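You operate a simulated robot arm through the tools that you are given. There is no shell and no other tool.

Carry out the task below with a simulated robot arm. There is one attempt and no reset: what you move stays moved.

Task
Wipe the dust off the box lid, then put the yellow plate on.
Fine: the plate lies under the plates lid; blue cloth, back in its place; close the plates lid again; leave the catches. Where these are worked on the way, their far stop is far enough and under half their travel is too little: plates lid. What is to be rubbed or washed off counts as gone when no trace of it is left.

The check looks at the end state, three seconds after you hand in, the way a careful person would. Anything else that was tipped, shoved, dropped, spilled or broken makes it a failure. A push-on lid holds only when it is set on centred and level and pressed home; a screw cap is set on level and turned clockwise until tight. Flat cloth is picked up by pressing the open fingertips on it (5 to 10 N) and closing them slowly along it; thin cloth reads only 2 to 8 mm in the jaws.

Robot
A 7-joint arm with a fingered hand, fixed in place. Base frame: the origin is on the floor under the middle of its stand, x ahead of it, y to its left, z up; the work surface is at about z = 0.85. Units: m, degrees, N and s.
With the tool pointing down near the work surface it reaches from about 0.18 to 0.64 m from the base axis. Its first joint turns from -115.0 to 115.0 degrees. Payload 3.1 kg.
The tool frame sits at the grasp point between the pads (the TCP): z along the fingers, y along the line on which they close. The tips reach 0.022 m beyond it. The gripper opens to 0.112 m; its body begins 0.06 m behind the TCP. The gripper is a hand of 3 fingers: y runs from the thumb to the fingers, the wrist lies at [0, 0, -0.218] in the tool frame.
Orientation is told as [roll, pitch, yaw] about the base's x, y, z axes, in that order, counted from this pose: with the fingers straight down and closing along the base's y, the tool's x points along the base's -x, its y along +y and its z along -z.

Tools
- The arm moves only by the tool apply_moves. Its argument "commands" is a list of rows, each a list of 2 entries, a list of its own where there are three numbers: the shift along the tool's x, y, z in units of 20 mm (1.0 is 20 mm), then the turn, a rotation vector about the tool's x, y, z in units of 8 degrees (1.0 is 8 degrees). In form: [[[dx, dy, dz], [ax, ay, az]], ...]. A call has 1 to 20 rows; each row shifts and turns the commanded pose from where the row before left it, along the tool's axes as they then stand. A call with a number of a shift or a turn outside -1 to 1 is refused whole. Rows are played at 5 a second. More than 0.05 m and 8.6 degrees between two rows, and nothing of the call is played. Where a pose cannot be reached the arm comes as near as it can. A force on the tool above 90 N (or 10 N above the force at the start of the call, whichever is more), or a blocked arm, ends the call early, and 0.2 s more pass. In this call time passes only in rows, and 0.2 s behind the last. The reply holds the time, the measured pose of the TCP, the force on the tool along the base axes, the opening and the grip force, in the units named above and with some noise, with the torque about the TCP (base axes, N m) and any sound that the robot's microphone picked up.
- Cameras (640 x 400 px; columns grow to the right, rows downward): "scene" is fixed at [0.4074, 0.6547, 1.4307]; the picture's right is [-0.98, -0.21, 0.00], its down [-0.13, 0.59, -0.80] and it looks along [0.17, -0.78, -0.60] (base axes); focal length 326 px, centre (320, 200). "wrist" rides on the gripper at [0.066, 0.003, -0.08] in the tool frame; the picture's right is [-0.05, 1.00, 0.00], its down [-0.77, -0.04, -0.64] and it looks along [-0.63, -0.03, 0.77] (tool axes); focal length 275 px, centre (320, 200). There is no depth. A picture from a camera that has moved, and an enlarged one, comes with that camera's place and axes in the base frame and with its lens. The place of the scene camera against the robot may be out by one fixed shift of up to 0.018 m in any direction.
- grab_frame(camera): a new picture of that camera. It takes no simulated time.
- lift_body(by): slides the trunk up (or, below 0, down) by that many m; the arm rides with it, the base frame stays. It gives what a move gives, with no picture.
- finger_targets(finger1, finger2, thumb_bend): sets how far each is bent, from 0 (flat) to 100 (curled in); at 30 the hand is open as for a grip, at 70 the pads meet at the TCP. One left out holds its place. A second passes; each finger stops where it meets its share of the squeeze, and holds until it gets a number again. It is the only way to open and close the hand. It gives what a move gives, with no picture; readings hold the bend of each and the force on the fingers (four entries, about 0 where the hand has none), thumb and palm.
- inspect(camera, box): a new picture of the part [left, top, right, bottom] of that camera's present view, enlarged. It takes no simulated time.
- job_done(): hands the job in; it is judged then, once.

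Places have to be worked out from the pictures, the camera data and where the tool is seen. Open the gripper and draw the arm clear of the work before you hand the job in, unless the task says otherwise.

The tools are called after ">>>" by a JSON object that holds its "api" and its "payload". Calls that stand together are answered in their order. apply_moves: Moves the arm, as the interface text tells. Its arguments: {"type":"object","properties":{"commands":{"type":"array"}},"required":["commands"]} The other tools are called the same way: lift_body (by) moves the trunk up or down; finger_targets (finger1, finger2, thumb_bend) moves the fingers one by one; grab_frame (camera) takes a picture; inspect (camera, box) takes an enlarged picture of a part of a camera's view; job_done () hands the job in.

At the start:

```text
time: 0.0
ee_pos: [0.4029, 0.1247, 1.1975]
tool_rot: [0.0, 0.0, 0.0]
wrist_force: [-0.7, -0.3, -0.5]
torque: [-0.01, 0.03, 0.01]
opening: 0.112
gripper_force: 0.0
shape: jaw
bend: [30.0, 30.0, 30.0]
finger forces: [0.0, 0.0, 0.1, 0.0, 0.1, 0.0]
trunk travel left (down, up): [-0.85, 0.14]
```

scene: 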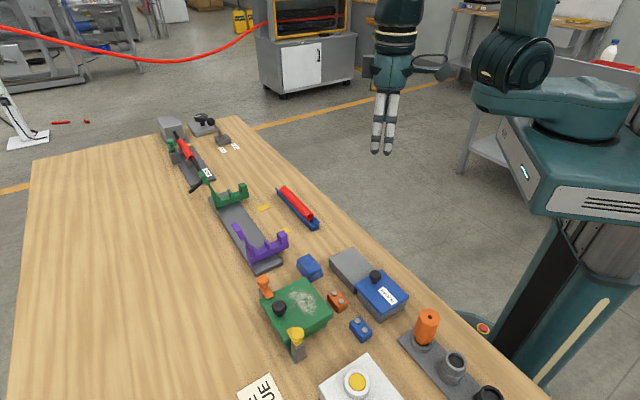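
wrist: 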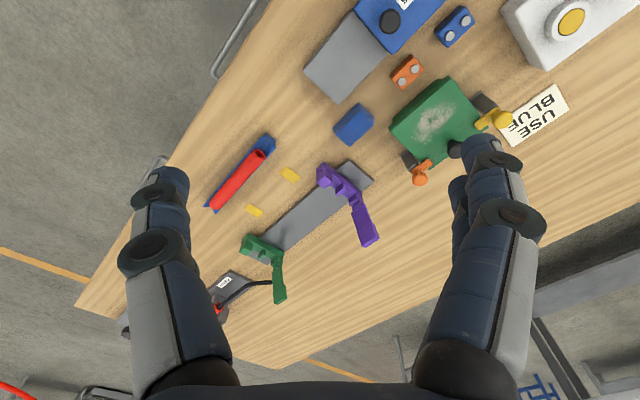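

The scene shows a table with a green dusty box, a blue lidded box, small blue/orange plates and yellow pieces. I'll enlarge parts of both views to identify them.

>>> {"api": "inspect", "payload": {"camera": "scene", "box": [240, 240, 420, 360]}}

>>> {"api": "inspect", "payload": {"camera": "scene", "box": [150, 110, 330, 230]}}

>>> {"api": "inspect", "payload": {"camera": "scene", "box": [230, 290, 410, 400]}}

>>> {"api": "inspect", "payload": {"camera": "wrist", "box": [300, 0, 600, 190]}}

>>> {"api": "inspect", "payload": {"camera": "scene", "box": [390, 290, 550, 400]}}

```text
3.33 times, centred on (330, 300) of scene
camera zoom: at [0.4074, 0.6547, 1.4307], right [-0.98, -0.21, 0.0], down [-0.13, 0.59, -0.8], along [0.17, -0.78, -0.6], focal length 1087 px, centre (287, -133)
```

zoom: 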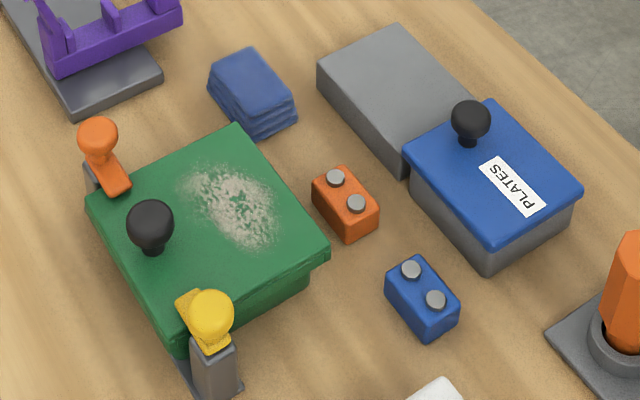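

```text
3.33 times, centred on (240, 170) of scene
camera zoom: at [0.4074, 0.6547, 1.4307], right [-0.98, -0.21, 0.0], down [-0.13, 0.59, -0.8], along [0.17, -0.78, -0.6], focal length 1087 px, centre (587, 300)
```

zoom: 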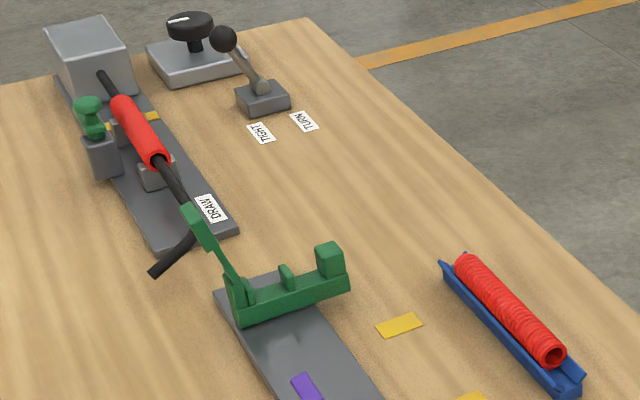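

```text
3.56 times, centred on (320, 345) of scene
camera zoom: at [0.4074, 0.6547, 1.4307], right [-0.98, -0.21, 0.0], down [-0.13, 0.59, -0.8], along [0.17, -0.78, -0.6], focal length 1160 px, centre (320, -316)
```

zoom: 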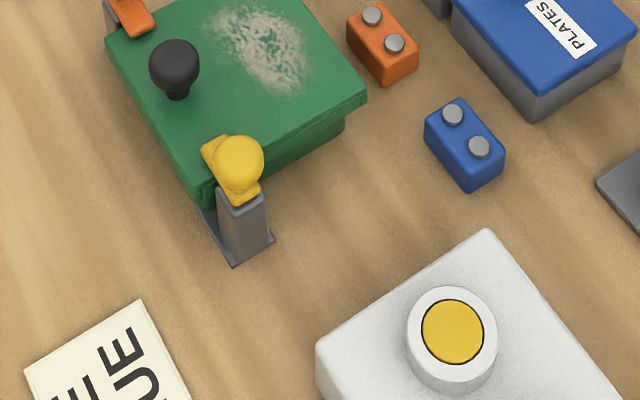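

```text
2.11 times, centred on (450, 95) of wrist
camera zoom: at [0.3355, 0.1282, 1.2772], right [0.05, 1.0, 0.0], down [0.77, -0.04, 0.64], along [0.63, -0.03, -0.77], focal length 580 px, centre (46, 421)
```

zoom: 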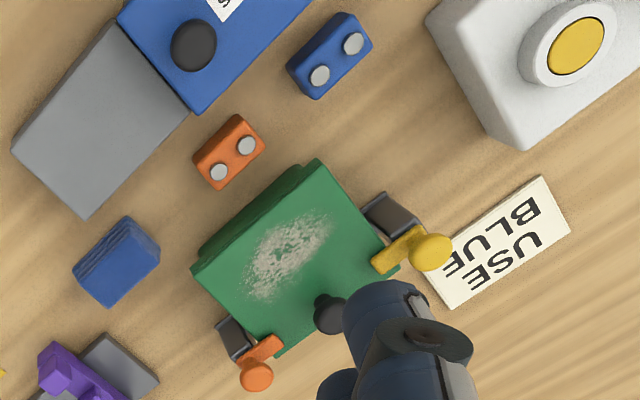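

```text
3.64 times, centred on (470, 345) of scene
camera zoom: at [0.4074, 0.6547, 1.4307], right [-0.98, -0.21, 0.0], down [-0.13, 0.59, -0.8], along [0.17, -0.78, -0.6], focal length 1186 px, centre (-226, -327)
```

zoom: 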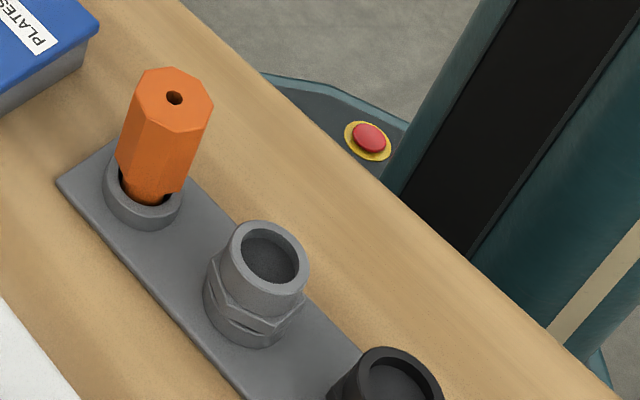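

I judge the green lid at about (0.52, 0.30), the cloth at about (0.53, 0.16), and the plates box at about (0.37, 0.22) with a grey support block beside it. I'll move the hand sideways so the wrist camera looks squarely at them.

>>> {"api": "apply_moves", "payload": {"commands": [[[0.5, 1, 0], [0, 0, 0]], [[0.5, 1, 0], [0, 0, 0]], [[0.5, 1, 0], [0, 0, 0]], [[0.5, 1, 0], [0, 0, 0]], [[0.5, 1, 0], [0, 0, 0]], [[0.5, 1, 0], [0, 0, 0]]]}}

>>> {"api": "grab_frame", "payload": {"camera": "wrist"}}

```text
time: 1.4
ee_pos: [0.3417, 0.2462, 1.1972]
tool_rot: [-0.1, 0.0, 0.0]
wrist_force: [-0.4, 0.4, 0.8]
torque: [-0.01, 0.0, -0.01]
opening: 0.1119
gripper_force: 0.1
shape: jaw
bend: [30.0, 30.0, 30.0]
finger forces: [0.1, 0.0, 0.2, 0.0, 0.1, 0.0]
trunk travel left (down, up): [-0.85, 0.14]
```

```text
taken
camera wrist: at [0.2747, 0.2489, 1.2771], right [0.05, 1.0, 0.0], down [0.77, -0.04, 0.64], along [0.64, -0.03, -0.77], focal length 275 px, centre (320, 200)
```

wrist: 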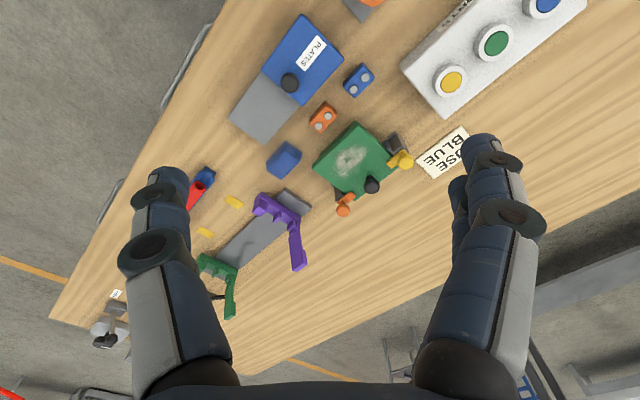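

The boxes are now near the image centre. I'll enlarge for accurate positions.

>>> {"api": "inspect", "payload": {"camera": "wrist", "box": [220, 0, 440, 138]}}

>>> {"api": "inspect", "payload": {"camera": "wrist", "box": [240, 90, 432, 210]}}

```text
2.90 times, centred on (330, 69) of wrist
camera zoom: at [0.2747, 0.2489, 1.2771], right [0.05, 1.0, 0.0], down [0.77, -0.04, 0.64], along [0.64, -0.03, -0.77], focal length 798 px, centre (291, 580)
```

zoom: 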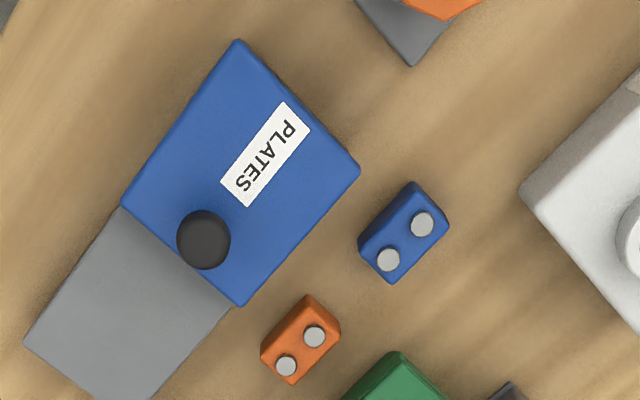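

```text
3.33 times, centred on (336, 150) of wrist
camera zoom: at [0.2747, 0.2489, 1.2771], right [0.05, 1.0, 0.0], down [0.77, -0.04, 0.64], along [0.64, -0.03, -0.77], focal length 918 px, centre (267, 367)
```

zoom: 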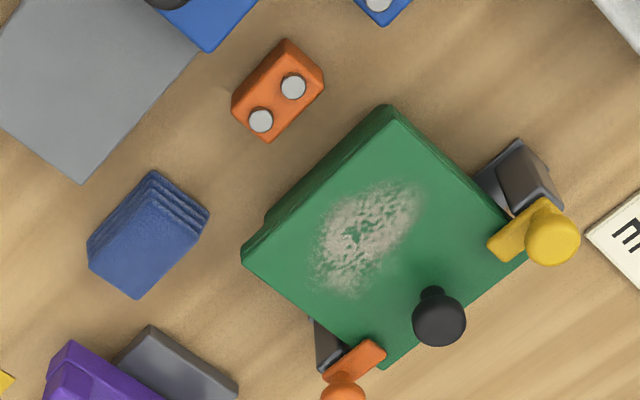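

I put the green lid top at z≈0.888 centred near (0.524, 0.297), aligned at 45°. The dust lies on its near side, with the knob and both catches on the far side. I'll approach above the cloth, turned 45°, for a closer look.

>>> {"api": "apply_moves", "payload": {"commands": [[[-0.865, -0.665, 0.92], [0, 0, 0]], [[-0.865, -0.665, 0.92], [0, 0, 0]], [[-0.865, -0.665, 0.92], [0, 0, 0]], [[-0.865, -0.665, 0.92], [0, 0, 0]], [[-0.865, -0.665, 0.92], [0, 0, 0]], [[-0.865, -0.665, 0.92], [0, 0, 0]], [[-0.865, -0.665, 0.92], [0, 0, 0]], [[-0.865, -0.665, 0.92], [0, 0, 0]], [[0, 0, 0], [0, 0, -0.9375]], [[0, 0, 0], [0, 0, -0.9375]], [[0, 0, 0], [0, 0, -0.9375]], [[0, 0, 0], [0, 0, -0.9375]], [[0, 0, 0], [0, 0, -0.9375]], [[0, 0, 0], [0, 0, -0.9375]]]}}

>>> {"api": "grab_frame", "payload": {"camera": "wrist"}}

>>> {"api": "grab_frame", "payload": {"camera": "scene"}}

```text
time: 4.4
ee_pos: [0.481, 0.1387, 1.0498]
tool_rot: [0.0, -0.1, 45.2]
wrist_force: [0.9, 0.0, -0.2]
torque: [-0.01, 0.01, -0.02]
opening: 0.1119
gripper_force: 0.1
shape: jaw
bend: [30.0, 30.0, 30.0]
finger forces: [0.1, 0.1, 0.0, 0.0, 0.1, 0.0]
trunk travel left (down, up): [-0.85, 0.14]
```

```text
taken
camera wrist: at [0.4312, 0.0942, 1.1299], right [-0.68, 0.74, 0.0], down [0.57, 0.52, 0.64], along [0.47, 0.43, -0.77], focal length 275 px, centre (320, 200)
```

wrist: 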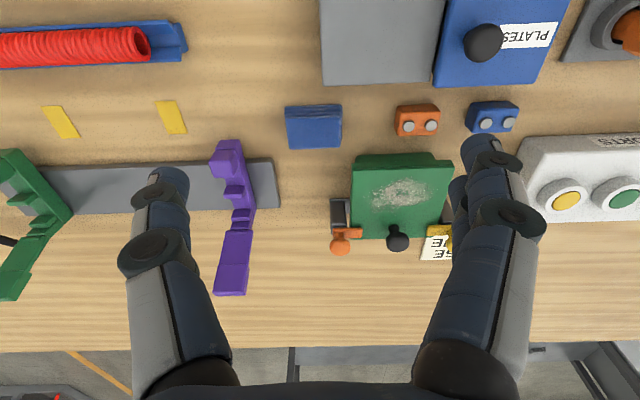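

```text
taken
```

scene: 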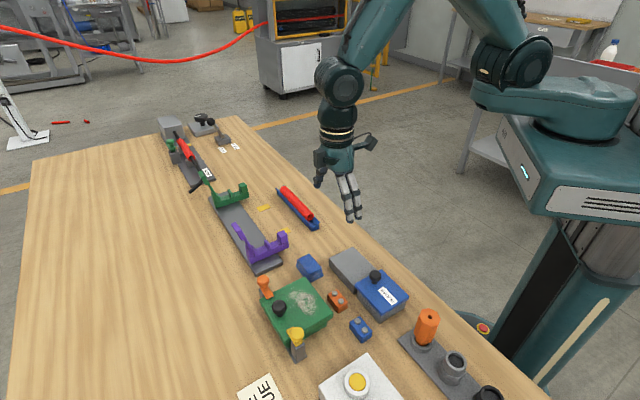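

Everything lines up with the 45° view. Enlarging the cloth, lid and plates box.

>>> {"api": "inspect", "payload": {"camera": "wrist", "box": [260, 80, 452, 200]}}

>>> {"api": "inspect", "payload": {"camera": "wrist", "box": [300, 0, 556, 160]}}

>>> {"api": "inspect", "payload": {"camera": "wrist", "box": [310, 140, 502, 260]}}

```text
3.33 times, centred on (356, 140) of wrist
camera zoom: at [0.4312, 0.0942, 1.1299], right [-0.68, 0.74, 0.0], down [0.57, 0.52, 0.64], along [0.47, 0.43, -0.77], focal length 918 px, centre (200, 400)
```

zoom: 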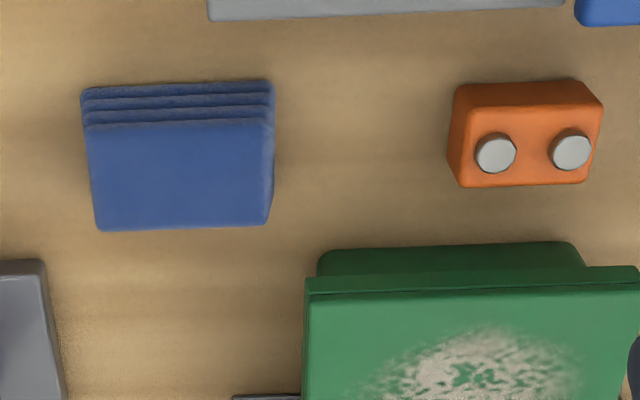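

```text
2.50 times, centred on (428, 80) of wrist
camera zoom: at [0.4312, 0.0942, 1.1299], right [-0.68, 0.74, 0.0], down [0.57, 0.52, 0.64], along [0.47, 0.43, -0.77], focal length 688 px, centre (50, 500)
```

zoom: 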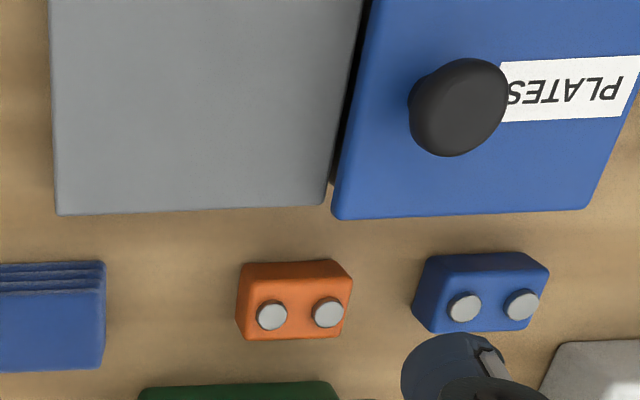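

```text
3.33 times, centred on (406, 200) of wrist
camera zoom: at [0.4312, 0.0942, 1.1299], right [-0.68, 0.74, 0.0], down [0.57, 0.52, 0.64], along [0.47, 0.43, -0.77], focal length 918 px, centre (33, 200)
```

zoom: 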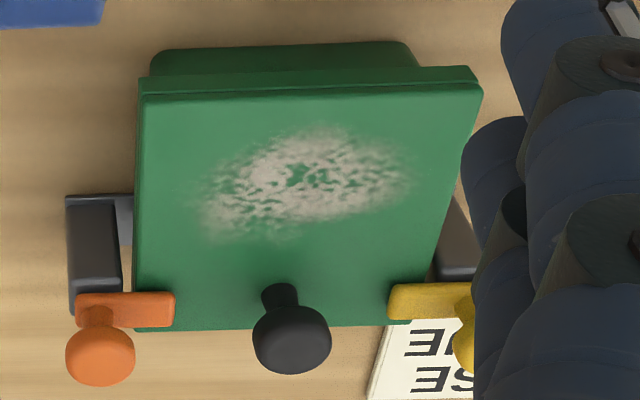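

The cloth is about 0.056 × 0.036 m, centred near (0.529, 0.1755), with the purple fixture and green lid corner close by. I'll check the hand's finger shape and the purple fixture's clearance.

>>> {"api": "inspect", "payload": {"camera": "scene", "box": [290, 130, 400, 230]}}

>>> {"api": "inspect", "payload": {"camera": "wrist", "box": [180, 80, 372, 200]}}

>>> {"api": "inspect", "payload": {"camera": "scene", "box": [220, 210, 350, 300]}}

```text
4.00 times, centred on (345, 180) of scene
camera zoom: at [0.4074, 0.6547, 1.4307], right [-0.98, -0.21, 0.0], down [-0.13, 0.59, -0.8], along [0.17, -0.78, -0.6], focal length 1304 px, centre (220, 280)
```

zoom: 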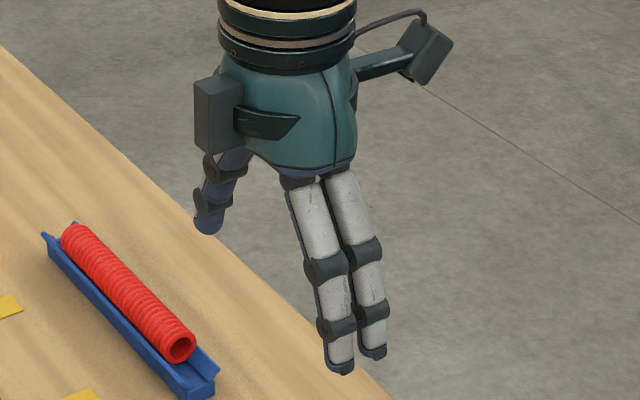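

```text
3.33 times, centred on (276, 140) of wrist
camera zoom: at [0.4312, 0.0942, 1.1299], right [-0.68, 0.74, 0.0], down [0.57, 0.52, 0.64], along [0.47, 0.43, -0.77], focal length 918 px, centre (467, 400)
```

zoom: 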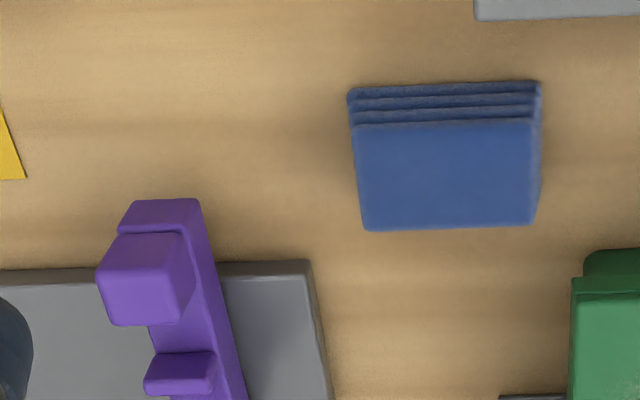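

```text
4.44 times, centred on (285, 255) of scene
camera zoom: at [0.4074, 0.6547, 1.4307], right [-0.98, -0.21, 0.0], down [-0.13, 0.59, -0.8], along [0.17, -0.78, -0.6], focal length 1449 px, centre (476, -44)
```

zoom: 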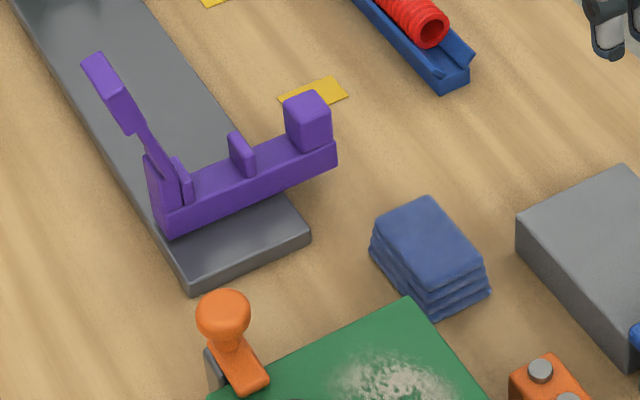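

The purple fixture leaves about 4 cm beside the cloth, and the fingers are about 15 mm wide and 21 mm apart. I'll pre-close the hand partway and lower it to z≈0.96 above the cloth to refine the alignment.

>>> {"api": "finger_targets", "payload": {"finger1": 40, "finger2": 40, "thumb_bend": 40}}

>>> {"api": "apply_moves", "payload": {"commands": [[[-0.575, -0.077, 0.9], [0, 0, 0]], [[-0.575, -0.077, 0.9], [0, 0, 0]], [[-0.575, -0.077, 0.9], [0, 0, 0]], [[-0.575, -0.077, 0.9], [0, 0, 0]], [[-0.575, -0.077, 0.9], [0, 0, 0]]]}}

>>> {"api": "grab_frame", "payload": {"camera": "wrist"}}

```text
time: 5.4
ee_pos: [0.4813, 0.139, 1.0501]
tool_rot: [-0.1, 0.0, 45.0]
wrist_force: [1.2, -0.7, -0.5]
torque: [0.02, -0.02, -0.02]
opening: 0.0847
gripper_force: 0.1
shape: fingers
bend: [40.0, 40.0, 40.0]
finger forces: [0.0, 0.1, 0.0, 0.1, 0.1, 0.0]
trunk travel left (down, up): [-0.85, 0.14]
```

```text
time: 6.6
ee_pos: [0.5272, 0.173, 0.96]
tool_rot: [0.0, 0.0, 45.0]
wrist_force: [-0.2, 0.2, 0.1]
torque: [0.0, -0.03, -0.02]
opening: 0.0845
gripper_force: 0.1
shape: fingers
bend: [40.0, 40.0, 40.0]
finger forces: [0.1, 0.1, 0.1, 0.1, 0.0, 0.0]
trunk travel left (down, up): [-0.85, 0.14]
```

```text
taken
camera wrist: at [0.4782, 0.1298, 1.0393], right [-0.67, 0.74, 0.0], down [0.57, 0.52, 0.64], along [0.47, 0.43, -0.77], focal length 275 px, centre (320, 200)
```

wrist: 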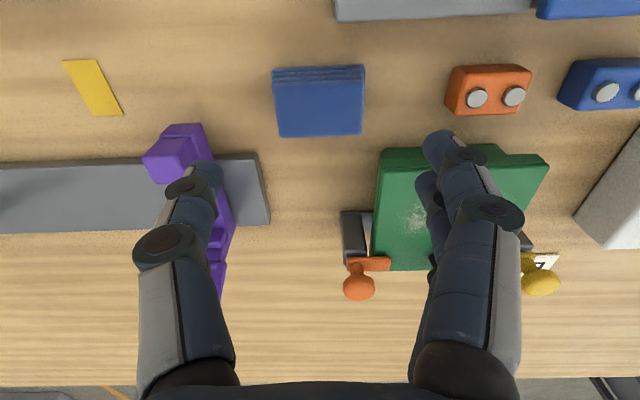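

The TCP is centred on the cloth to within 1–2 mm, with about 1 cm clear on each side. Descending so the fingertips flank the cloth just above the table.

>>> {"api": "apply_moves", "payload": {"commands": [[[0, 0, 0.9], [0, 0, 0]], [[0, 0, 0.9], [0, 0, 0]], [[0, 0, 0.9], [0, 0, 0]], [[0, 0, 0.7], [0, 0, 0]], [[0, 0, 0.5], [0, 0, 0]]]}}

>>> {"api": "grab_frame", "payload": {"camera": "wrist"}}

>>> {"api": "inspect", "payload": {"camera": "scene", "box": [230, 200, 390, 300]}}

```text
time: 7.8
ee_pos: [0.5261, 0.1736, 0.8799]
tool_rot: [0.0, 0.0, 45.0]
wrist_force: [0.0, 0.1, 0.1]
torque: [0.02, 0.0, -0.01]
opening: 0.0842
gripper_force: 0.0
shape: fingers
bend: [40.0, 40.0, 40.0]
finger forces: [0.1, 0.1, 0.2, 0.1, 0.0, 0.0]
trunk travel left (down, up): [-0.85, 0.14]
```

```text
taken
camera wrist: at [0.4768, 0.1291, 0.9612], right [-0.67, 0.74, 0.0], down [0.57, 0.52, 0.64], along [0.47, 0.43, -0.77], focal length 275 px, centre (320, 200)
```

wrist: 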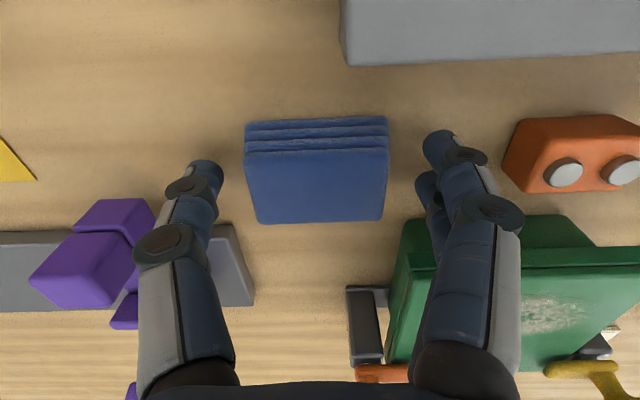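

```text
4.00 times, centred on (310, 250) of scene
camera zoom: at [0.4074, 0.6547, 1.4307], right [-0.98, -0.21, 0.0], down [-0.13, 0.59, -0.8], along [0.17, -0.78, -0.6], focal length 1304 px, centre (360, 0)
```

zoom: 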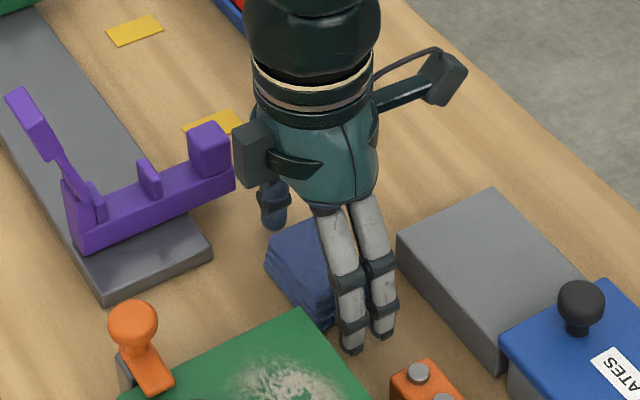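

The fingers now straddle the cloth (top ≈0.869). I'll nudge 2 mm forward and 3 mm down, then start closing gently.

>>> {"api": "apply_moves", "payload": {"commands": [[[-0.1, 0.0, 0.15], [0, 0, 0]]]}}

>>> {"api": "finger_targets", "payload": {"finger1": 50, "finger2": 50, "thumb_bend": 50}}

>>> {"api": "grab_frame", "payload": {"camera": "wrist"}}

```text
time: 8.2
ee_pos: [0.5281, 0.1754, 0.8784]
tool_rot: [0.0, 0.0, 45.0]
wrist_force: [-0.8, -0.1, 0.6]
torque: [0.0, -0.02, -0.02]
opening: 0.0843
gripper_force: 0.1
shape: fingers
bend: [40.0, 40.0, 40.0]
finger forces: [0.0, 0.0, 0.1, 0.0, 0.1, 0.0]
trunk travel left (down, up): [-0.85, 0.14]
```

```text
time: 9.2
ee_pos: [0.5279, 0.1756, 0.8784]
tool_rot: [0.0, 0.0, 45.0]
wrist_force: [-0.5, 0.2, -0.4]
torque: [0.02, 0.02, -0.03]
opening: 0.0582
gripper_force: 0.7
shape: fingers
bend: [49.0, 49.0, 49.0]
finger forces: [0.5, 0.5, 0.0, 0.1, 0.9, 0.0]
trunk travel left (down, up): [-0.85, 0.14]
```

```text
taken
camera wrist: at [0.4784, 0.1307, 0.9585], right [-0.67, 0.74, 0.0], down [0.57, 0.52, 0.64], along [0.47, 0.43, -0.77], focal length 275 px, centre (320, 200)
```

wrist: 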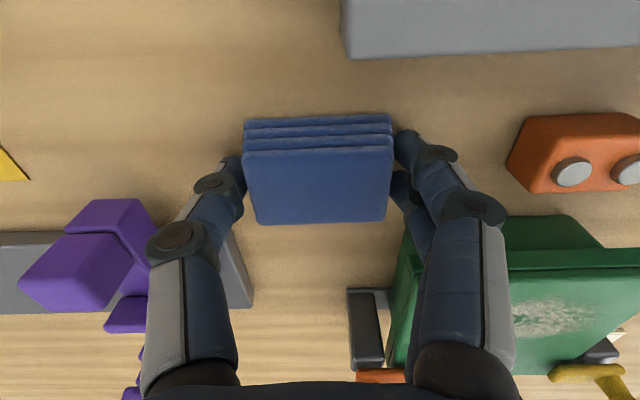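

Contact on both sides at 58 mm, evenly shared. I'll squeeze further for a firm hold.

>>> {"api": "finger_targets", "payload": {"finger1": 58, "finger2": 58, "thumb_bend": 58}}

```text
time: 10.2
ee_pos: [0.5277, 0.1756, 0.8779]
tool_rot: [0.0, -0.1, 45.0]
wrist_force: [-0.1, -0.4, -0.8]
torque: [-0.02, 0.02, 0.01]
opening: 0.0559
gripper_force: 7.5
shape: fingers
bend: [50.0, 50.0, 53.0]
finger forces: [4.0, 4.1, 0.1, 0.0, 8.0, 0.0]
trunk travel left (down, up): [-0.85, 0.14]
```

It holds at 7.5 N with an opening of 56 mm. I'll firm it up a little more before lifting, since wiping brings drag.

>>> {"api": "finger_targets", "payload": {"finger1": 65, "finger2": 65, "thumb_bend": 65}}

>>> {"api": "apply_moves", "payload": {"commands": [[[0, 0, -0.5], [0, 0, 0]], [[0, 0, -0.5], [0, 0, 0]], [[0, 0, -0.8], [0, 0, 0]], [[0, 0, -0.8], [0, 0, 0]], [[0, 0, -0.8], [0, 0, 0]]]}}

>>> {"api": "grab_frame", "payload": {"camera": "wrist"}}

>>> {"api": "inspect", "payload": {"camera": "scene", "box": [230, 200, 390, 300]}}

```text
time: 11.2
ee_pos: [0.5279, 0.1747, 0.8789]
tool_rot: [-0.1, 0.1, 45.0]
wrist_force: [-0.2, 0.3, -0.2]
torque: [0.02, 0.0, -0.01]
opening: 0.0545
gripper_force: 16.4
shape: fingers
bend: [52.0, 52.0, 57.0]
finger forces: [8.4, 8.4, 0.0, 0.1, 16.7, 0.0]
trunk travel left (down, up): [-0.85, 0.14]
```

```text
time: 12.4
ee_pos: [0.528, 0.1754, 0.9458]
tool_rot: [0.0, 0.0, 45.0]
wrist_force: [0.1, 0.0, -0.7]
torque: [0.02, 0.0, -0.01]
opening: 0.0548
gripper_force: 17.0
shape: fingers
bend: [52.0, 52.0, 57.0]
finger forces: [8.5, 8.4, 0.1, 0.0, 16.7, 0.1]
trunk travel left (down, up): [-0.85, 0.14]
```

```text
taken
camera wrist: at [0.4782, 0.1307, 1.0265], right [-0.67, 0.74, 0.0], down [0.57, 0.52, 0.64], along [0.47, 0.43, -0.77], focal length 275 px, centre (320, 200)
```

wrist: 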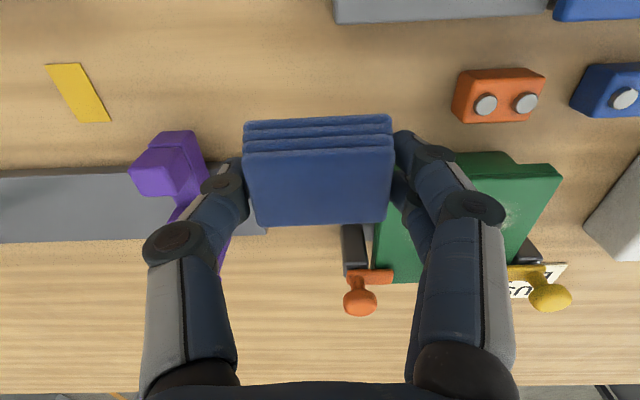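

```text
4.00 times, centred on (310, 250) of scene
camera zoom: at [0.4074, 0.6547, 1.4307], right [-0.98, -0.21, 0.0], down [-0.13, 0.59, -0.8], along [0.17, -0.78, -0.6], focal length 1304 px, centre (360, 0)
```

zoom: 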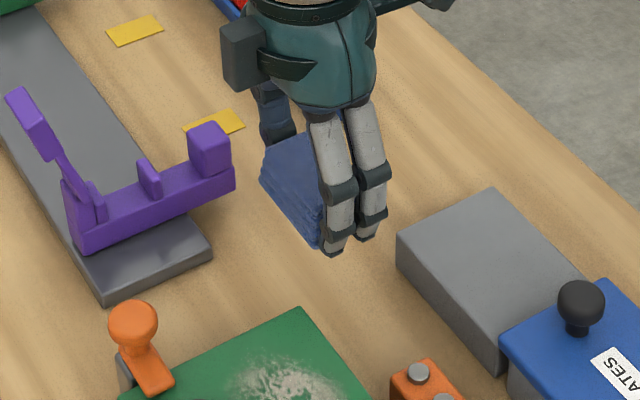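

The cloth is held firmly at 17 N. It must go back so that the TCP is at (0.528, 0.1755, 0.8785) with yaw 45°. I'll carry it over the near part of the green lid, clear of the knob.

>>> {"api": "apply_moves", "payload": {"commands": [[[-0.508, 0.752, -0.083], [0, 0, 0]], [[-0.508, 0.752, -0.083], [0, 0, 0]], [[-0.508, 0.752, -0.083], [0, 0, 0]], [[-0.508, 0.752, -0.083], [0, 0, 0]], [[-0.508, 0.752, -0.083], [0, 0, 0]], [[-0.508, 0.752, -0.083], [0, 0, 0]]]}}

>>> {"api": "grab_frame", "payload": {"camera": "wrist"}}

>>> {"api": "inspect", "payload": {"camera": "scene", "box": [230, 220, 390, 320]}}

```text
time: 13.8
ee_pos: [0.5068, 0.2834, 0.9575]
tool_rot: [-0.1, 0.0, 45.1]
wrist_force: [-0.9, 0.0, -0.4]
torque: [0.0, -0.03, -0.03]
opening: 0.0546
gripper_force: 16.3
shape: fingers
bend: [52.0, 52.0, 57.0]
finger forces: [8.2, 8.5, 0.0, 0.0, 16.8, 0.0]
trunk travel left (down, up): [-0.85, 0.14]
```

```text
taken
camera wrist: at [0.4574, 0.2385, 1.037], right [-0.67, 0.74, 0.0], down [0.57, 0.52, 0.64], along [0.47, 0.43, -0.77], focal length 275 px, centre (320, 200)
```

wrist: 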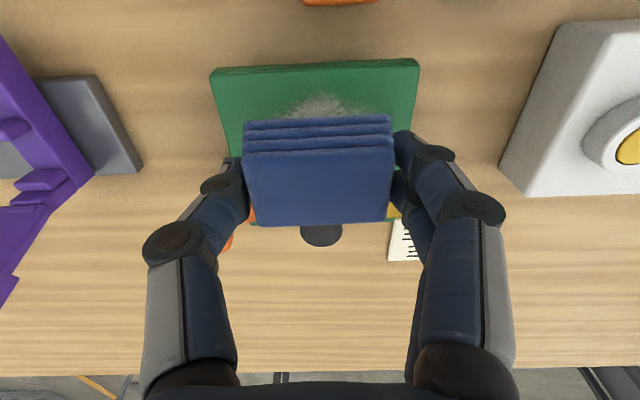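

```text
4.00 times, centred on (310, 270) of scene
camera zoom: at [0.4074, 0.6547, 1.4307], right [-0.98, -0.21, 0.0], down [-0.13, 0.59, -0.8], along [0.17, -0.78, -0.6], focal length 1304 px, centre (360, -80)
```

zoom: 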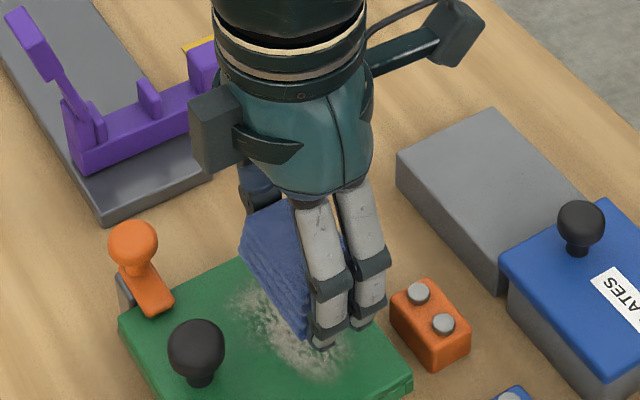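

The cloth is above the dust, about 27 mm on the near side of the lid centre. I'll descend toward contact, expected at TCP z≈0.916.

>>> {"api": "apply_moves", "payload": {"commands": [[[0, 0, 0.85], [0, 0, 0]], [[0, 0, 0.85], [0, 0, 0]], [[0, 0, 0.15], [0, 0, 0]]]}}

>>> {"api": "apply_moves", "payload": {"commands": [[[0, 0, 0.1], [0, 0, 0]]]}}

>>> {"api": "apply_moves", "payload": {"commands": [[[0, 0, 0.1], [0, 0, 0]]]}}

```text
time: 14.6
ee_pos: [0.5071, 0.2829, 0.9232]
tool_rot: [-0.1, -0.5, 44.9]
wrist_force: [0.2, 1.3, 24.6]
torque: [0.59, 0.6, -0.04]
opening: 0.0545
gripper_force: 25.7
shape: fingers
bend: [54.0, 53.0, 57.0]
finger forces: [18.5, 16.3, 0.0, 0.1, 17.7, 0.0]
trunk travel left (down, up): [-0.85, 0.14]
```

```text
time: 15.0
ee_pos: [0.5067, 0.2832, 0.9225]
tool_rot: [-0.1, -0.5, 45.0]
wrist_force: [5.4, 4.8, 42.5]
torque: [0.99, 0.87, -0.17]
opening: 0.0547
gripper_force: 34.3
shape: fingers
bend: [56.0, 55.0, 57.0]
finger forces: [26.9, 23.5, 0.0, 0.0, 17.9, 0.0]
trunk travel left (down, up): [-0.85, 0.14]
```

```text
time: 15.4
ee_pos: [0.5059, 0.283, 0.9221]
tool_rot: [0.0, -0.8, 45.0]
wrist_force: [7.0, 7.8, 58.7]
torque: [1.28, 1.12, -0.33]
opening: 0.0548
gripper_force: 41.6
shape: fingers
bend: [59.0, 57.0, 57.0]
finger forces: [33.8, 29.7, 0.1, 0.1, 18.9, 0.0]
trunk travel left (down, up): [-0.85, 0.14]
```

Contact came early at z≈0.924 and the force rose to 58 N, biased toward the finger side. I'll back off 5 mm and look.

>>> {"api": "apply_moves", "payload": {"commands": [[[0, 0, -0.25], [0, 0, 0]]]}}

>>> {"api": "inspect", "payload": {"camera": "scene", "box": [250, 250, 362, 320]}}

>>> {"api": "grab_frame", "payload": {"camera": "wrist"}}

```text
time: 15.8
ee_pos: [0.506, 0.2829, 0.9235]
tool_rot: [-0.1, -0.1, 45.1]
wrist_force: [6.2, 5.7, 30.4]
torque: [0.79, 0.45, -0.23]
opening: 0.0549
gripper_force: 29.3
shape: fingers
bend: [57.0, 57.0, 57.0]
finger forces: [19.8, 21.7, 0.0, 0.1, 17.3, 0.0]
trunk travel left (down, up): [-0.85, 0.14]
```

```text
5.71 times, centred on (306, 285) of scene
camera zoom: at [0.4074, 0.6547, 1.4307], right [-0.98, -0.21, 0.0], down [-0.13, 0.59, -0.8], along [0.17, -0.78, -0.6], focal length 1864 px, centre (400, -286)
```

zoom: 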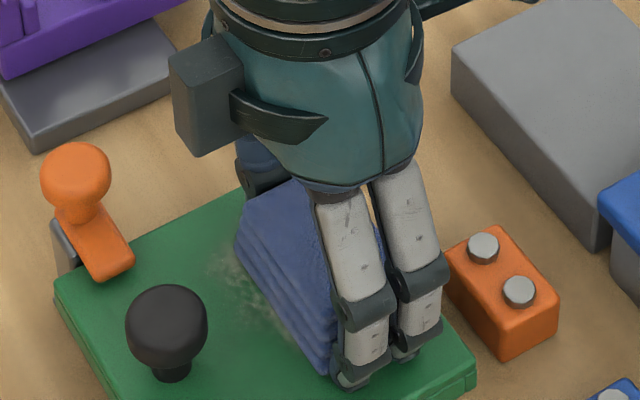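

```text
taken
camera wrist: at [0.4562, 0.2375, 1.0023], right [-0.67, 0.74, 0.0], down [0.57, 0.52, 0.64], along [0.47, 0.43, -0.77], focal length 275 px, centre (320, 200)
```

wrist: 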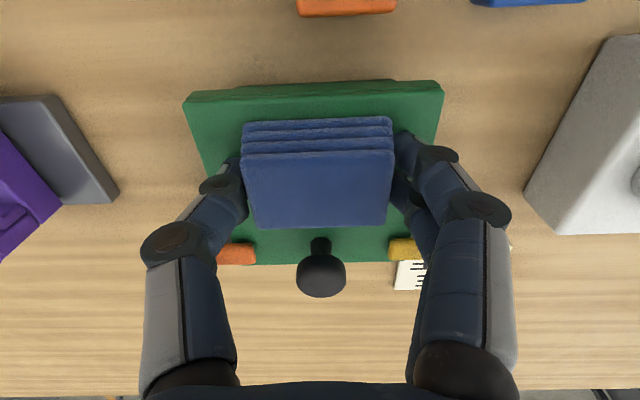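

Still 30 N, so I'll raise another 3 mm and check the contact balance; the lid top seems nearer z≈0.895.

>>> {"api": "apply_moves", "payload": {"commands": [[[0, 0, -0.15], [0, 0, 0]]]}}

```text
time: 16.2
ee_pos: [0.5044, 0.2819, 0.9227]
tool_rot: [-0.1, 0.3, 45.2]
wrist_force: [0.2, 0.8, 8.8]
torque: [0.28, 0.17, -0.06]
opening: 0.0546
gripper_force: 20.1
shape: fingers
bend: [55.0, 55.0, 57.0]
finger forces: [10.7, 12.3, 0.1, 0.0, 16.7, 0.0]
trunk travel left (down, up): [-0.85, 0.14]
```

About 9 N now, but the contact sits toward the finger side. I'll make a short test stroke along the lid, then lift to see whether dust comes off.

>>> {"api": "apply_moves", "payload": {"commands": [[[0, 0.4, 0], [0, 0, 0]], [[0, 0.35, 0], [0, 0, 0]], [[0, -0.5, 0], [0, 0, 0]], [[0, -0.5, 0], [0, 0, 0]], [[0, -0.5, 0], [0, 0, 0]]]}}

>>> {"api": "apply_moves", "payload": {"commands": [[[0, 0, -0.8], [0, 0, 0]], [[0.8, 0, -0.8], [0, 0, 0]], [[0.8, 0, -0.5], [0, 0, 0]], [[0.8, 0, 0], [0, 0, 0]]]}}

>>> {"api": "grab_frame", "payload": {"camera": "wrist"}}

>>> {"api": "inspect", "payload": {"camera": "scene", "box": [240, 220, 400, 320]}}

```text
time: 17.4
ee_pos: [0.5176, 0.2712, 0.9238]
tool_rot: [0.0, 0.0, 45.0]
wrist_force: [-0.3, 0.3, 0.2]
torque: [0.02, 0.04, 0.05]
opening: 0.0544
gripper_force: 16.2
shape: fingers
bend: [54.0, 54.0, 57.0]
finger forces: [8.5, 8.5, 0.1, 0.0, 16.9, 0.0]
trunk travel left (down, up): [-0.85, 0.14]
```

```text
time: 18.4
ee_pos: [0.4842, 0.2387, 0.9656]
tool_rot: [0.0, 0.1, 45.1]
wrist_force: [1.5, 0.8, -0.5]
torque: [0.01, 0.03, -0.01]
opening: 0.0545
gripper_force: 17.1
shape: fingers
bend: [54.0, 54.0, 57.0]
finger forces: [8.5, 8.5, 0.1, 0.0, 17.0, 0.0]
trunk travel left (down, up): [-0.85, 0.14]
```

```text
taken
camera wrist: at [0.4342, 0.1934, 1.0458], right [-0.67, 0.74, 0.0], down [0.57, 0.52, 0.64], along [0.47, 0.43, -0.77], focal length 275 px, centre (320, 200)
```

wrist: 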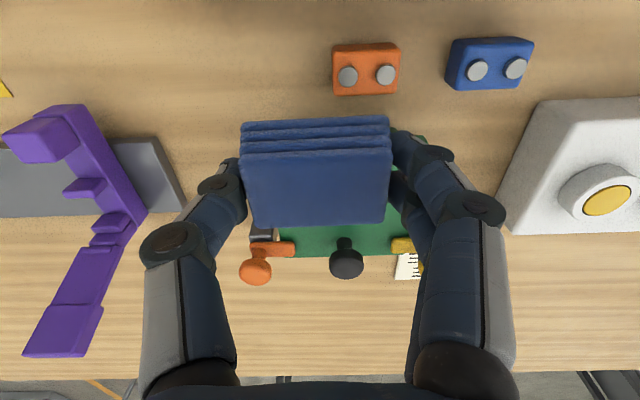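

```text
4.00 times, centred on (320, 270) of scene
camera zoom: at [0.4074, 0.6547, 1.4307], right [-0.98, -0.21, 0.0], down [-0.13, 0.59, -0.8], along [0.17, -0.78, -0.6], focal length 1304 px, centre (320, -80)
```

zoom: 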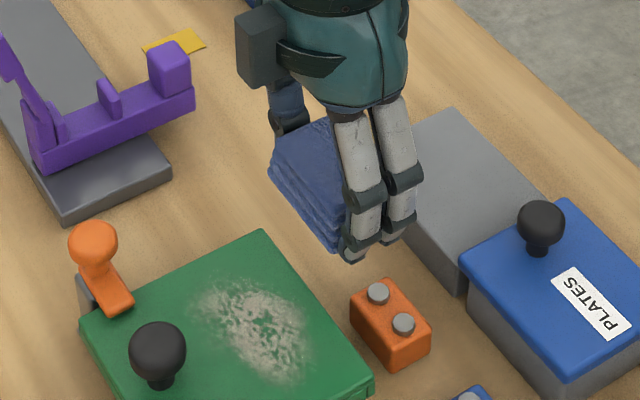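

The dust is still there and the stroke had little force. The fingertips now reach slightly lower than the cloth bottom. I'll set the cloth down on the lid and regrip it higher so the cloth protrudes below the tips.

>>> {"api": "apply_moves", "payload": {"commands": [[[-0.79, 0.253, 0], [0, 0, 0]], [[-0.79, 0.253, 0], [0, 0, 0]], [[-0.79, 0.253, 0], [0, 0, 0]], [[0, 0, 0.8], [0, 0, 0]], [[0, 0, 0.8], [0, 0, 0]], [[0, 0, 0.35], [0, 0, 0]]]}}

>>> {"api": "apply_moves", "payload": {"commands": [[[0, 0, 0.1], [0, 0, 0]]]}}

```text
time: 19.8
ee_pos: [0.5058, 0.2838, 0.9266]
tool_rot: [0.0, 0.0, 45.0]
wrist_force: [-0.5, -0.2, -0.1]
torque: [0.0, -0.01, 0.01]
opening: 0.0547
gripper_force: 16.1
shape: fingers
bend: [54.0, 54.0, 57.0]
finger forces: [8.6, 8.6, 0.0, 0.1, 17.0, 0.1]
trunk travel left (down, up): [-0.85, 0.14]
```

```text
time: 20.2
ee_pos: [0.5062, 0.2818, 0.9252]
tool_rot: [0.0, -0.1, 45.0]
wrist_force: [-0.6, 0.4, -0.1]
torque: [0.02, 0.01, -0.02]
opening: 0.0544
gripper_force: 17.0
shape: fingers
bend: [54.0, 54.0, 57.0]
finger forces: [8.6, 8.6, 0.0, 0.0, 17.0, 0.0]
trunk travel left (down, up): [-0.85, 0.14]
```

No contact yet at z=0.925; continuing in small steps.

>>> {"api": "apply_moves", "payload": {"commands": [[[0, 0, 0.08], [0, 0, 0]]]}}

>>> {"api": "apply_moves", "payload": {"commands": [[[0, 0, 0.06], [0, 0, 0]]]}}

```text
time: 20.6
ee_pos: [0.5073, 0.2807, 0.9243]
tool_rot: [0.0, 0.0, 44.9]
wrist_force: [-0.5, -0.9, 0.5]
torque: [0.03, 0.06, 0.0]
opening: 0.0545
gripper_force: 16.7
shape: fingers
bend: [54.0, 54.0, 57.0]
finger forces: [8.5, 8.5, 0.1, 0.0, 17.1, 0.1]
trunk travel left (down, up): [-0.85, 0.14]
```

```text
time: 21.0
ee_pos: [0.5065, 0.2823, 0.9236]
tool_rot: [0.0, -0.1, 45.0]
wrist_force: [-0.6, 0.3, 6.7]
torque: [0.2, 0.19, 0.02]
opening: 0.0545
gripper_force: 19.1
shape: fingers
bend: [54.0, 54.0, 57.0]
finger forces: [11.3, 10.2, 0.0, 0.1, 17.2, 0.0]
trunk travel left (down, up): [-0.85, 0.14]
```

The fingertips themselves touch the lid first. I'll raise 3 mm, release the cloth onto the lid, and regrip higher.

>>> {"api": "apply_moves", "payload": {"commands": [[[0, 0, -0.15], [0, 0, 0]]]}}

>>> {"api": "finger_targets", "payload": {"finger1": 44, "finger2": 44, "thumb_bend": 44}}

>>> {"api": "apply_moves", "payload": {"commands": [[[0, 0, -0.3], [0, 0, 0]]]}}

>>> {"api": "grab_frame", "payload": {"camera": "wrist"}}

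>>> {"api": "inspect", "payload": {"camera": "scene", "box": [250, 240, 378, 320]}}

```text
time: 21.4
ee_pos: [0.5066, 0.2837, 0.9251]
tool_rot: [0.0, 0.0, 45.0]
wrist_force: [-0.5, -0.2, 0.4]
torque: [-0.01, -0.03, -0.01]
opening: 0.0546
gripper_force: 16.8
shape: fingers
bend: [54.0, 54.0, 57.0]
finger forces: [8.6, 8.5, 0.0, 0.0, 16.9, 0.0]
trunk travel left (down, up): [-0.85, 0.14]
```

```text
time: 22.4
ee_pos: [0.506, 0.2821, 0.9243]
tool_rot: [0.0, 0.1, 45.0]
wrist_force: [0.5, -0.1, 0.1]
torque: [-0.05, -0.01, -0.02]
opening: 0.0717
gripper_force: 0.1
shape: fingers
bend: [44.0, 44.0, 44.0]
finger forces: [0.0, 0.0, 0.0, 0.1, 0.0, 0.0]
trunk travel left (down, up): [-0.85, 0.14]
```

```text
time: 22.8
ee_pos: [0.5073, 0.2828, 0.9316]
tool_rot: [0.1, 0.0, 44.9]
wrist_force: [0.6, -1.2, -0.5]
torque: [0.0, -0.01, -0.02]
opening: 0.0718
gripper_force: 0.0
shape: fingers
bend: [44.0, 44.0, 44.0]
finger forces: [0.0, 0.1, 0.1, 0.0, 0.0, 0.0]
trunk travel left (down, up): [-0.85, 0.14]
```

```text
taken
camera wrist: at [0.4575, 0.2378, 1.0117], right [-0.67, 0.74, 0.0], down [0.57, 0.52, 0.64], along [0.47, 0.43, -0.77], focal length 275 px, centre (320, 200)
```

wrist: 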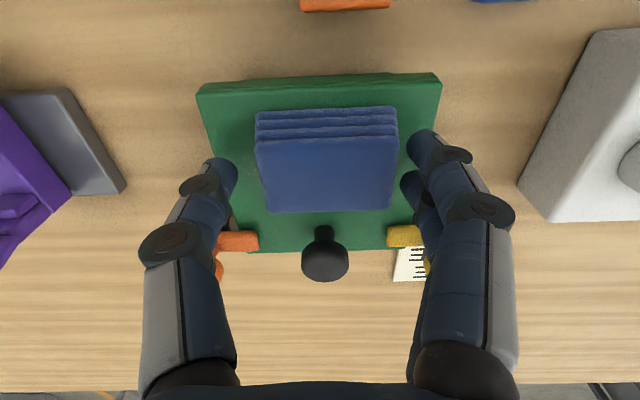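

```text
5.00 times, centred on (314, 280) of scene
camera zoom: at [0.4074, 0.6547, 1.4307], right [-0.98, -0.21, 0.0], down [-0.13, 0.59, -0.8], along [0.17, -0.78, -0.6], focal length 1631 px, centre (350, -200)
```

zoom: 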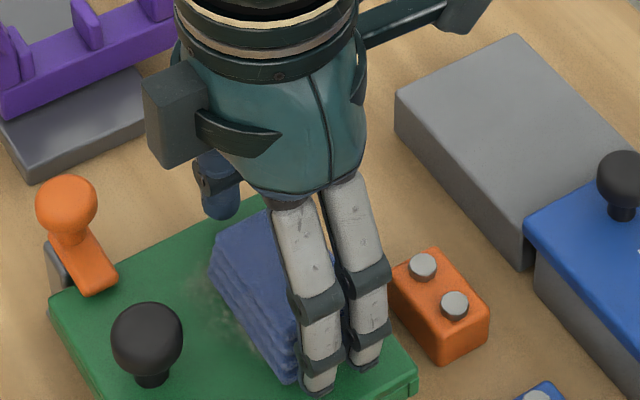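

The cloth sits flat on the lid, and the tips are about 8 mm above it. I'll centre by 3 mm and regrip at this height.

>>> {"api": "apply_moves", "payload": {"commands": [[[0.05, 0.15, 0.03], [0, 0, 0]]]}}

>>> {"api": "finger_targets", "payload": {"finger1": 52, "finger2": 52, "thumb_bend": 52}}

>>> {"api": "finger_targets", "payload": {"finger1": 64, "finger2": 64, "thumb_bend": 64}}

>>> {"api": "grab_frame", "payload": {"camera": "wrist"}}

```text
time: 23.2
ee_pos: [0.5041, 0.2846, 0.9303]
tool_rot: [0.0, -0.1, 45.0]
wrist_force: [-0.2, 0.6, -0.6]
torque: [-0.03, 0.0, 0.0]
opening: 0.0715
gripper_force: 0.0
shape: fingers
bend: [44.0, 44.0, 44.0]
finger forces: [0.0, 0.0, 0.1, 0.0, 0.0, 0.1]
trunk travel left (down, up): [-0.85, 0.14]
```

```text
time: 24.2
ee_pos: [0.5035, 0.2843, 0.9301]
tool_rot: [0.0, 0.1, 45.0]
wrist_force: [-1.2, -0.1, 0.2]
torque: [-0.01, -0.02, 0.02]
opening: 0.0567
gripper_force: 2.6
shape: fingers
bend: [49.0, 49.0, 50.0]
finger forces: [1.4, 1.4, 0.0, 0.0, 2.6, 0.0]
trunk travel left (down, up): [-0.85, 0.14]
```

```text
time: 25.2
ee_pos: [0.5048, 0.2842, 0.931]
tool_rot: [0.0, 0.0, 45.0]
wrist_force: [0.4, -0.3, -0.3]
torque: [0.01, -0.03, 0.0]
opening: 0.0547
gripper_force: 15.0
shape: fingers
bend: [52.0, 52.0, 55.0]
finger forces: [7.4, 7.4, 0.0, 0.1, 14.9, 0.0]
trunk travel left (down, up): [-0.85, 0.14]
```

```text
taken
camera wrist: at [0.4546, 0.2391, 1.0108], right [-0.67, 0.74, 0.0], down [0.57, 0.52, 0.64], along [0.47, 0.43, -0.77], focal length 275 px, centre (320, 200)
```

wrist: 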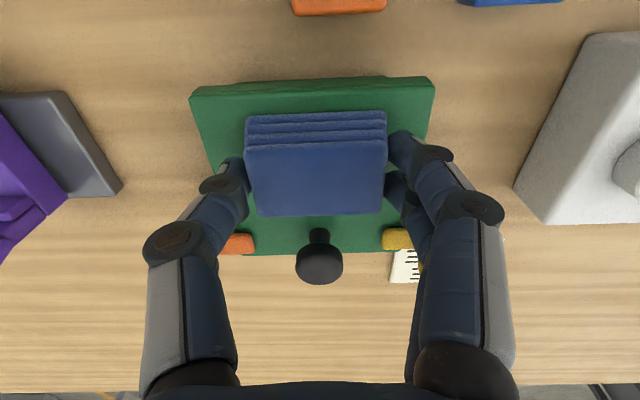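

Regripped at 15 N with the cloth flat on the lid. Pressing gently in 1 mm steps to reach roughly 8–10 N.

>>> {"api": "apply_moves", "payload": {"commands": [[[0, 0, 0.06], [0, 0, 0]]]}}

>>> {"api": "apply_moves", "payload": {"commands": [[[0, 0, 0.06], [0, 0, 0]]]}}

```text
time: 25.6
ee_pos: [0.5043, 0.285, 0.9303]
tool_rot: [0.0, -0.2, 44.9]
wrist_force: [0.7, 0.2, 3.5]
torque: [-0.03, 0.02, -0.03]
opening: 0.0546
gripper_force: 15.0
shape: fingers
bend: [52.0, 52.0, 56.0]
finger forces: [7.5, 7.5, 0.0, 0.0, 14.9, 0.1]
trunk travel left (down, up): [-0.85, 0.14]
```

```text
time: 26.0
ee_pos: [0.5028, 0.2828, 0.9298]
tool_rot: [0.0, -0.2, 45.0]
wrist_force: [0.1, 0.5, 9.8]
torque: [-0.05, -0.01, -0.01]
opening: 0.0547
gripper_force: 15.2
shape: fingers
bend: [53.0, 53.0, 56.0]
finger forces: [7.9, 7.6, 0.1, 0.0, 15.4, 0.1]
trunk travel left (down, up): [-0.85, 0.14]
```

About 10 N, well centred. Now stroking side to side in three rows, moving toward the knob but keeping about 1 cm off it.

>>> {"api": "apply_moves", "payload": {"commands": [[[0, 0.35, 0], [0, 0, 0]], [[0, 0.35, 0], [0, 0, 0]], [[0, -0.35, 0], [0, 0, 0]], [[0, -0.35, 0], [0, 0, 0]], [[0, -0.35, 0], [0, 0, 0]], [[0, -0.35, 0], [0, 0, 0]], [[0, 0.35, 0], [0, 0, 0]], [[0, 0.35, 0], [0, 0, 0]]]}}

>>> {"api": "grab_frame", "payload": {"camera": "wrist"}}

>>> {"api": "inspect", "payload": {"camera": "scene", "box": [250, 240, 378, 320]}}

```text
time: 27.8
ee_pos: [0.5042, 0.2836, 0.9292]
tool_rot: [0.0, -0.2, 45.0]
wrist_force: [3.7, -3.7, 11.2]
torque: [-0.11, -0.09, -0.03]
opening: 0.055
gripper_force: 15.7
shape: fingers
bend: [55.0, 55.0, 56.0]
finger forces: [6.6, 6.6, 0.0, 0.0, 18.7, 0.0]
trunk travel left (down, up): [-0.85, 0.14]
```

```text
taken
camera wrist: at [0.4547, 0.2377, 1.0087], right [-0.67, 0.74, 0.0], down [0.57, 0.52, 0.64], along [0.47, 0.43, -0.77], focal length 275 px, centre (320, 200)
```

wrist: 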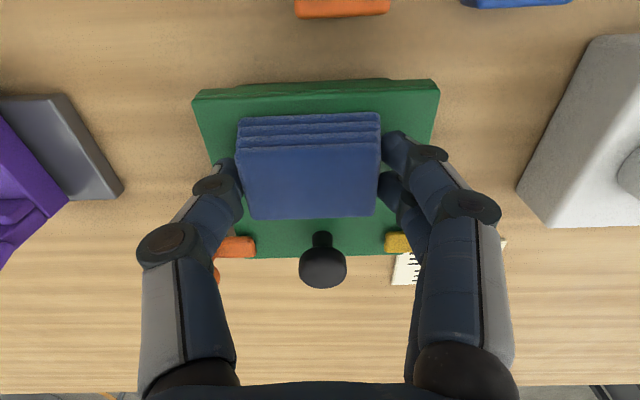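

```text
5.00 times, centred on (314, 280) of scene
camera zoom: at [0.4074, 0.6547, 1.4307], right [-0.98, -0.21, 0.0], down [-0.13, 0.59, -0.8], along [0.17, -0.78, -0.6], focal length 1631 px, centre (350, -200)
```

zoom: 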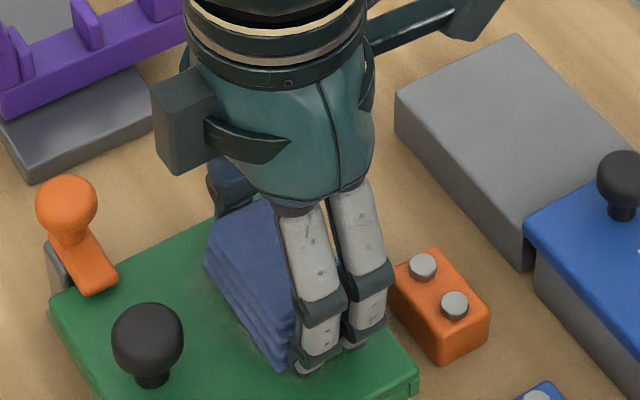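

The wiping works: the visible dust beside the cloth has largely gone. Next rows, further toward the knob.

>>> {"api": "apply_moves", "payload": {"commands": [[[-0.4, 0, 0], [0, 0, 0]], [[0, 0.35, 0], [0, 0, 0]], [[0, 0.35, 0], [0, 0, 0]], [[0, -0.35, 0], [0, 0, 0]], [[0, -0.35, 0], [0, 0, 0]], [[0, -0.35, 0], [0, 0, 0]], [[0, -0.35, 0], [0, 0, 0]], [[-0.3, 0, 0], [0, 0, 0]], [[0, 0.35, 0], [0, 0, 0]], [[0, 0.35, 0], [0, 0, 0]], [[0, 0.35, 0], [0, 0, 0]], [[0, 0.35, 0], [0, 0, 0]], [[0, -0.35, 0], [0, 0, 0]], [[0, -0.35, 0], [0, 0, 0]]]}}

>>> {"api": "grab_frame", "payload": {"camera": "wrist"}}

```text
time: 30.8
ee_pos: [0.5113, 0.2943, 0.9299]
tool_rot: [0.0, -0.2, 45.1]
wrist_force: [-2.1, 1.5, 7.3]
torque: [0.07, 0.0, 0.03]
opening: 0.0544
gripper_force: 16.1
shape: fingers
bend: [54.0, 54.0, 57.0]
finger forces: [8.9, 8.7, 0.0, 0.0, 14.1, 0.0]
trunk travel left (down, up): [-0.85, 0.14]
```

```text
taken
camera wrist: at [0.4627, 0.2493, 1.0088], right [-0.67, 0.74, 0.0], down [0.57, 0.52, 0.64], along [0.47, 0.43, -0.77], focal length 275 px, centre (320, 200)
```

wrist: 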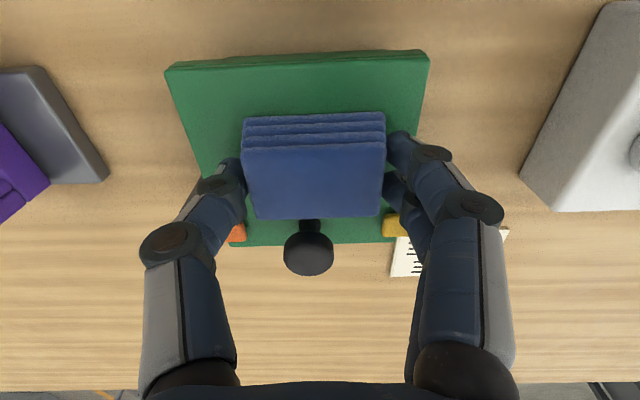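

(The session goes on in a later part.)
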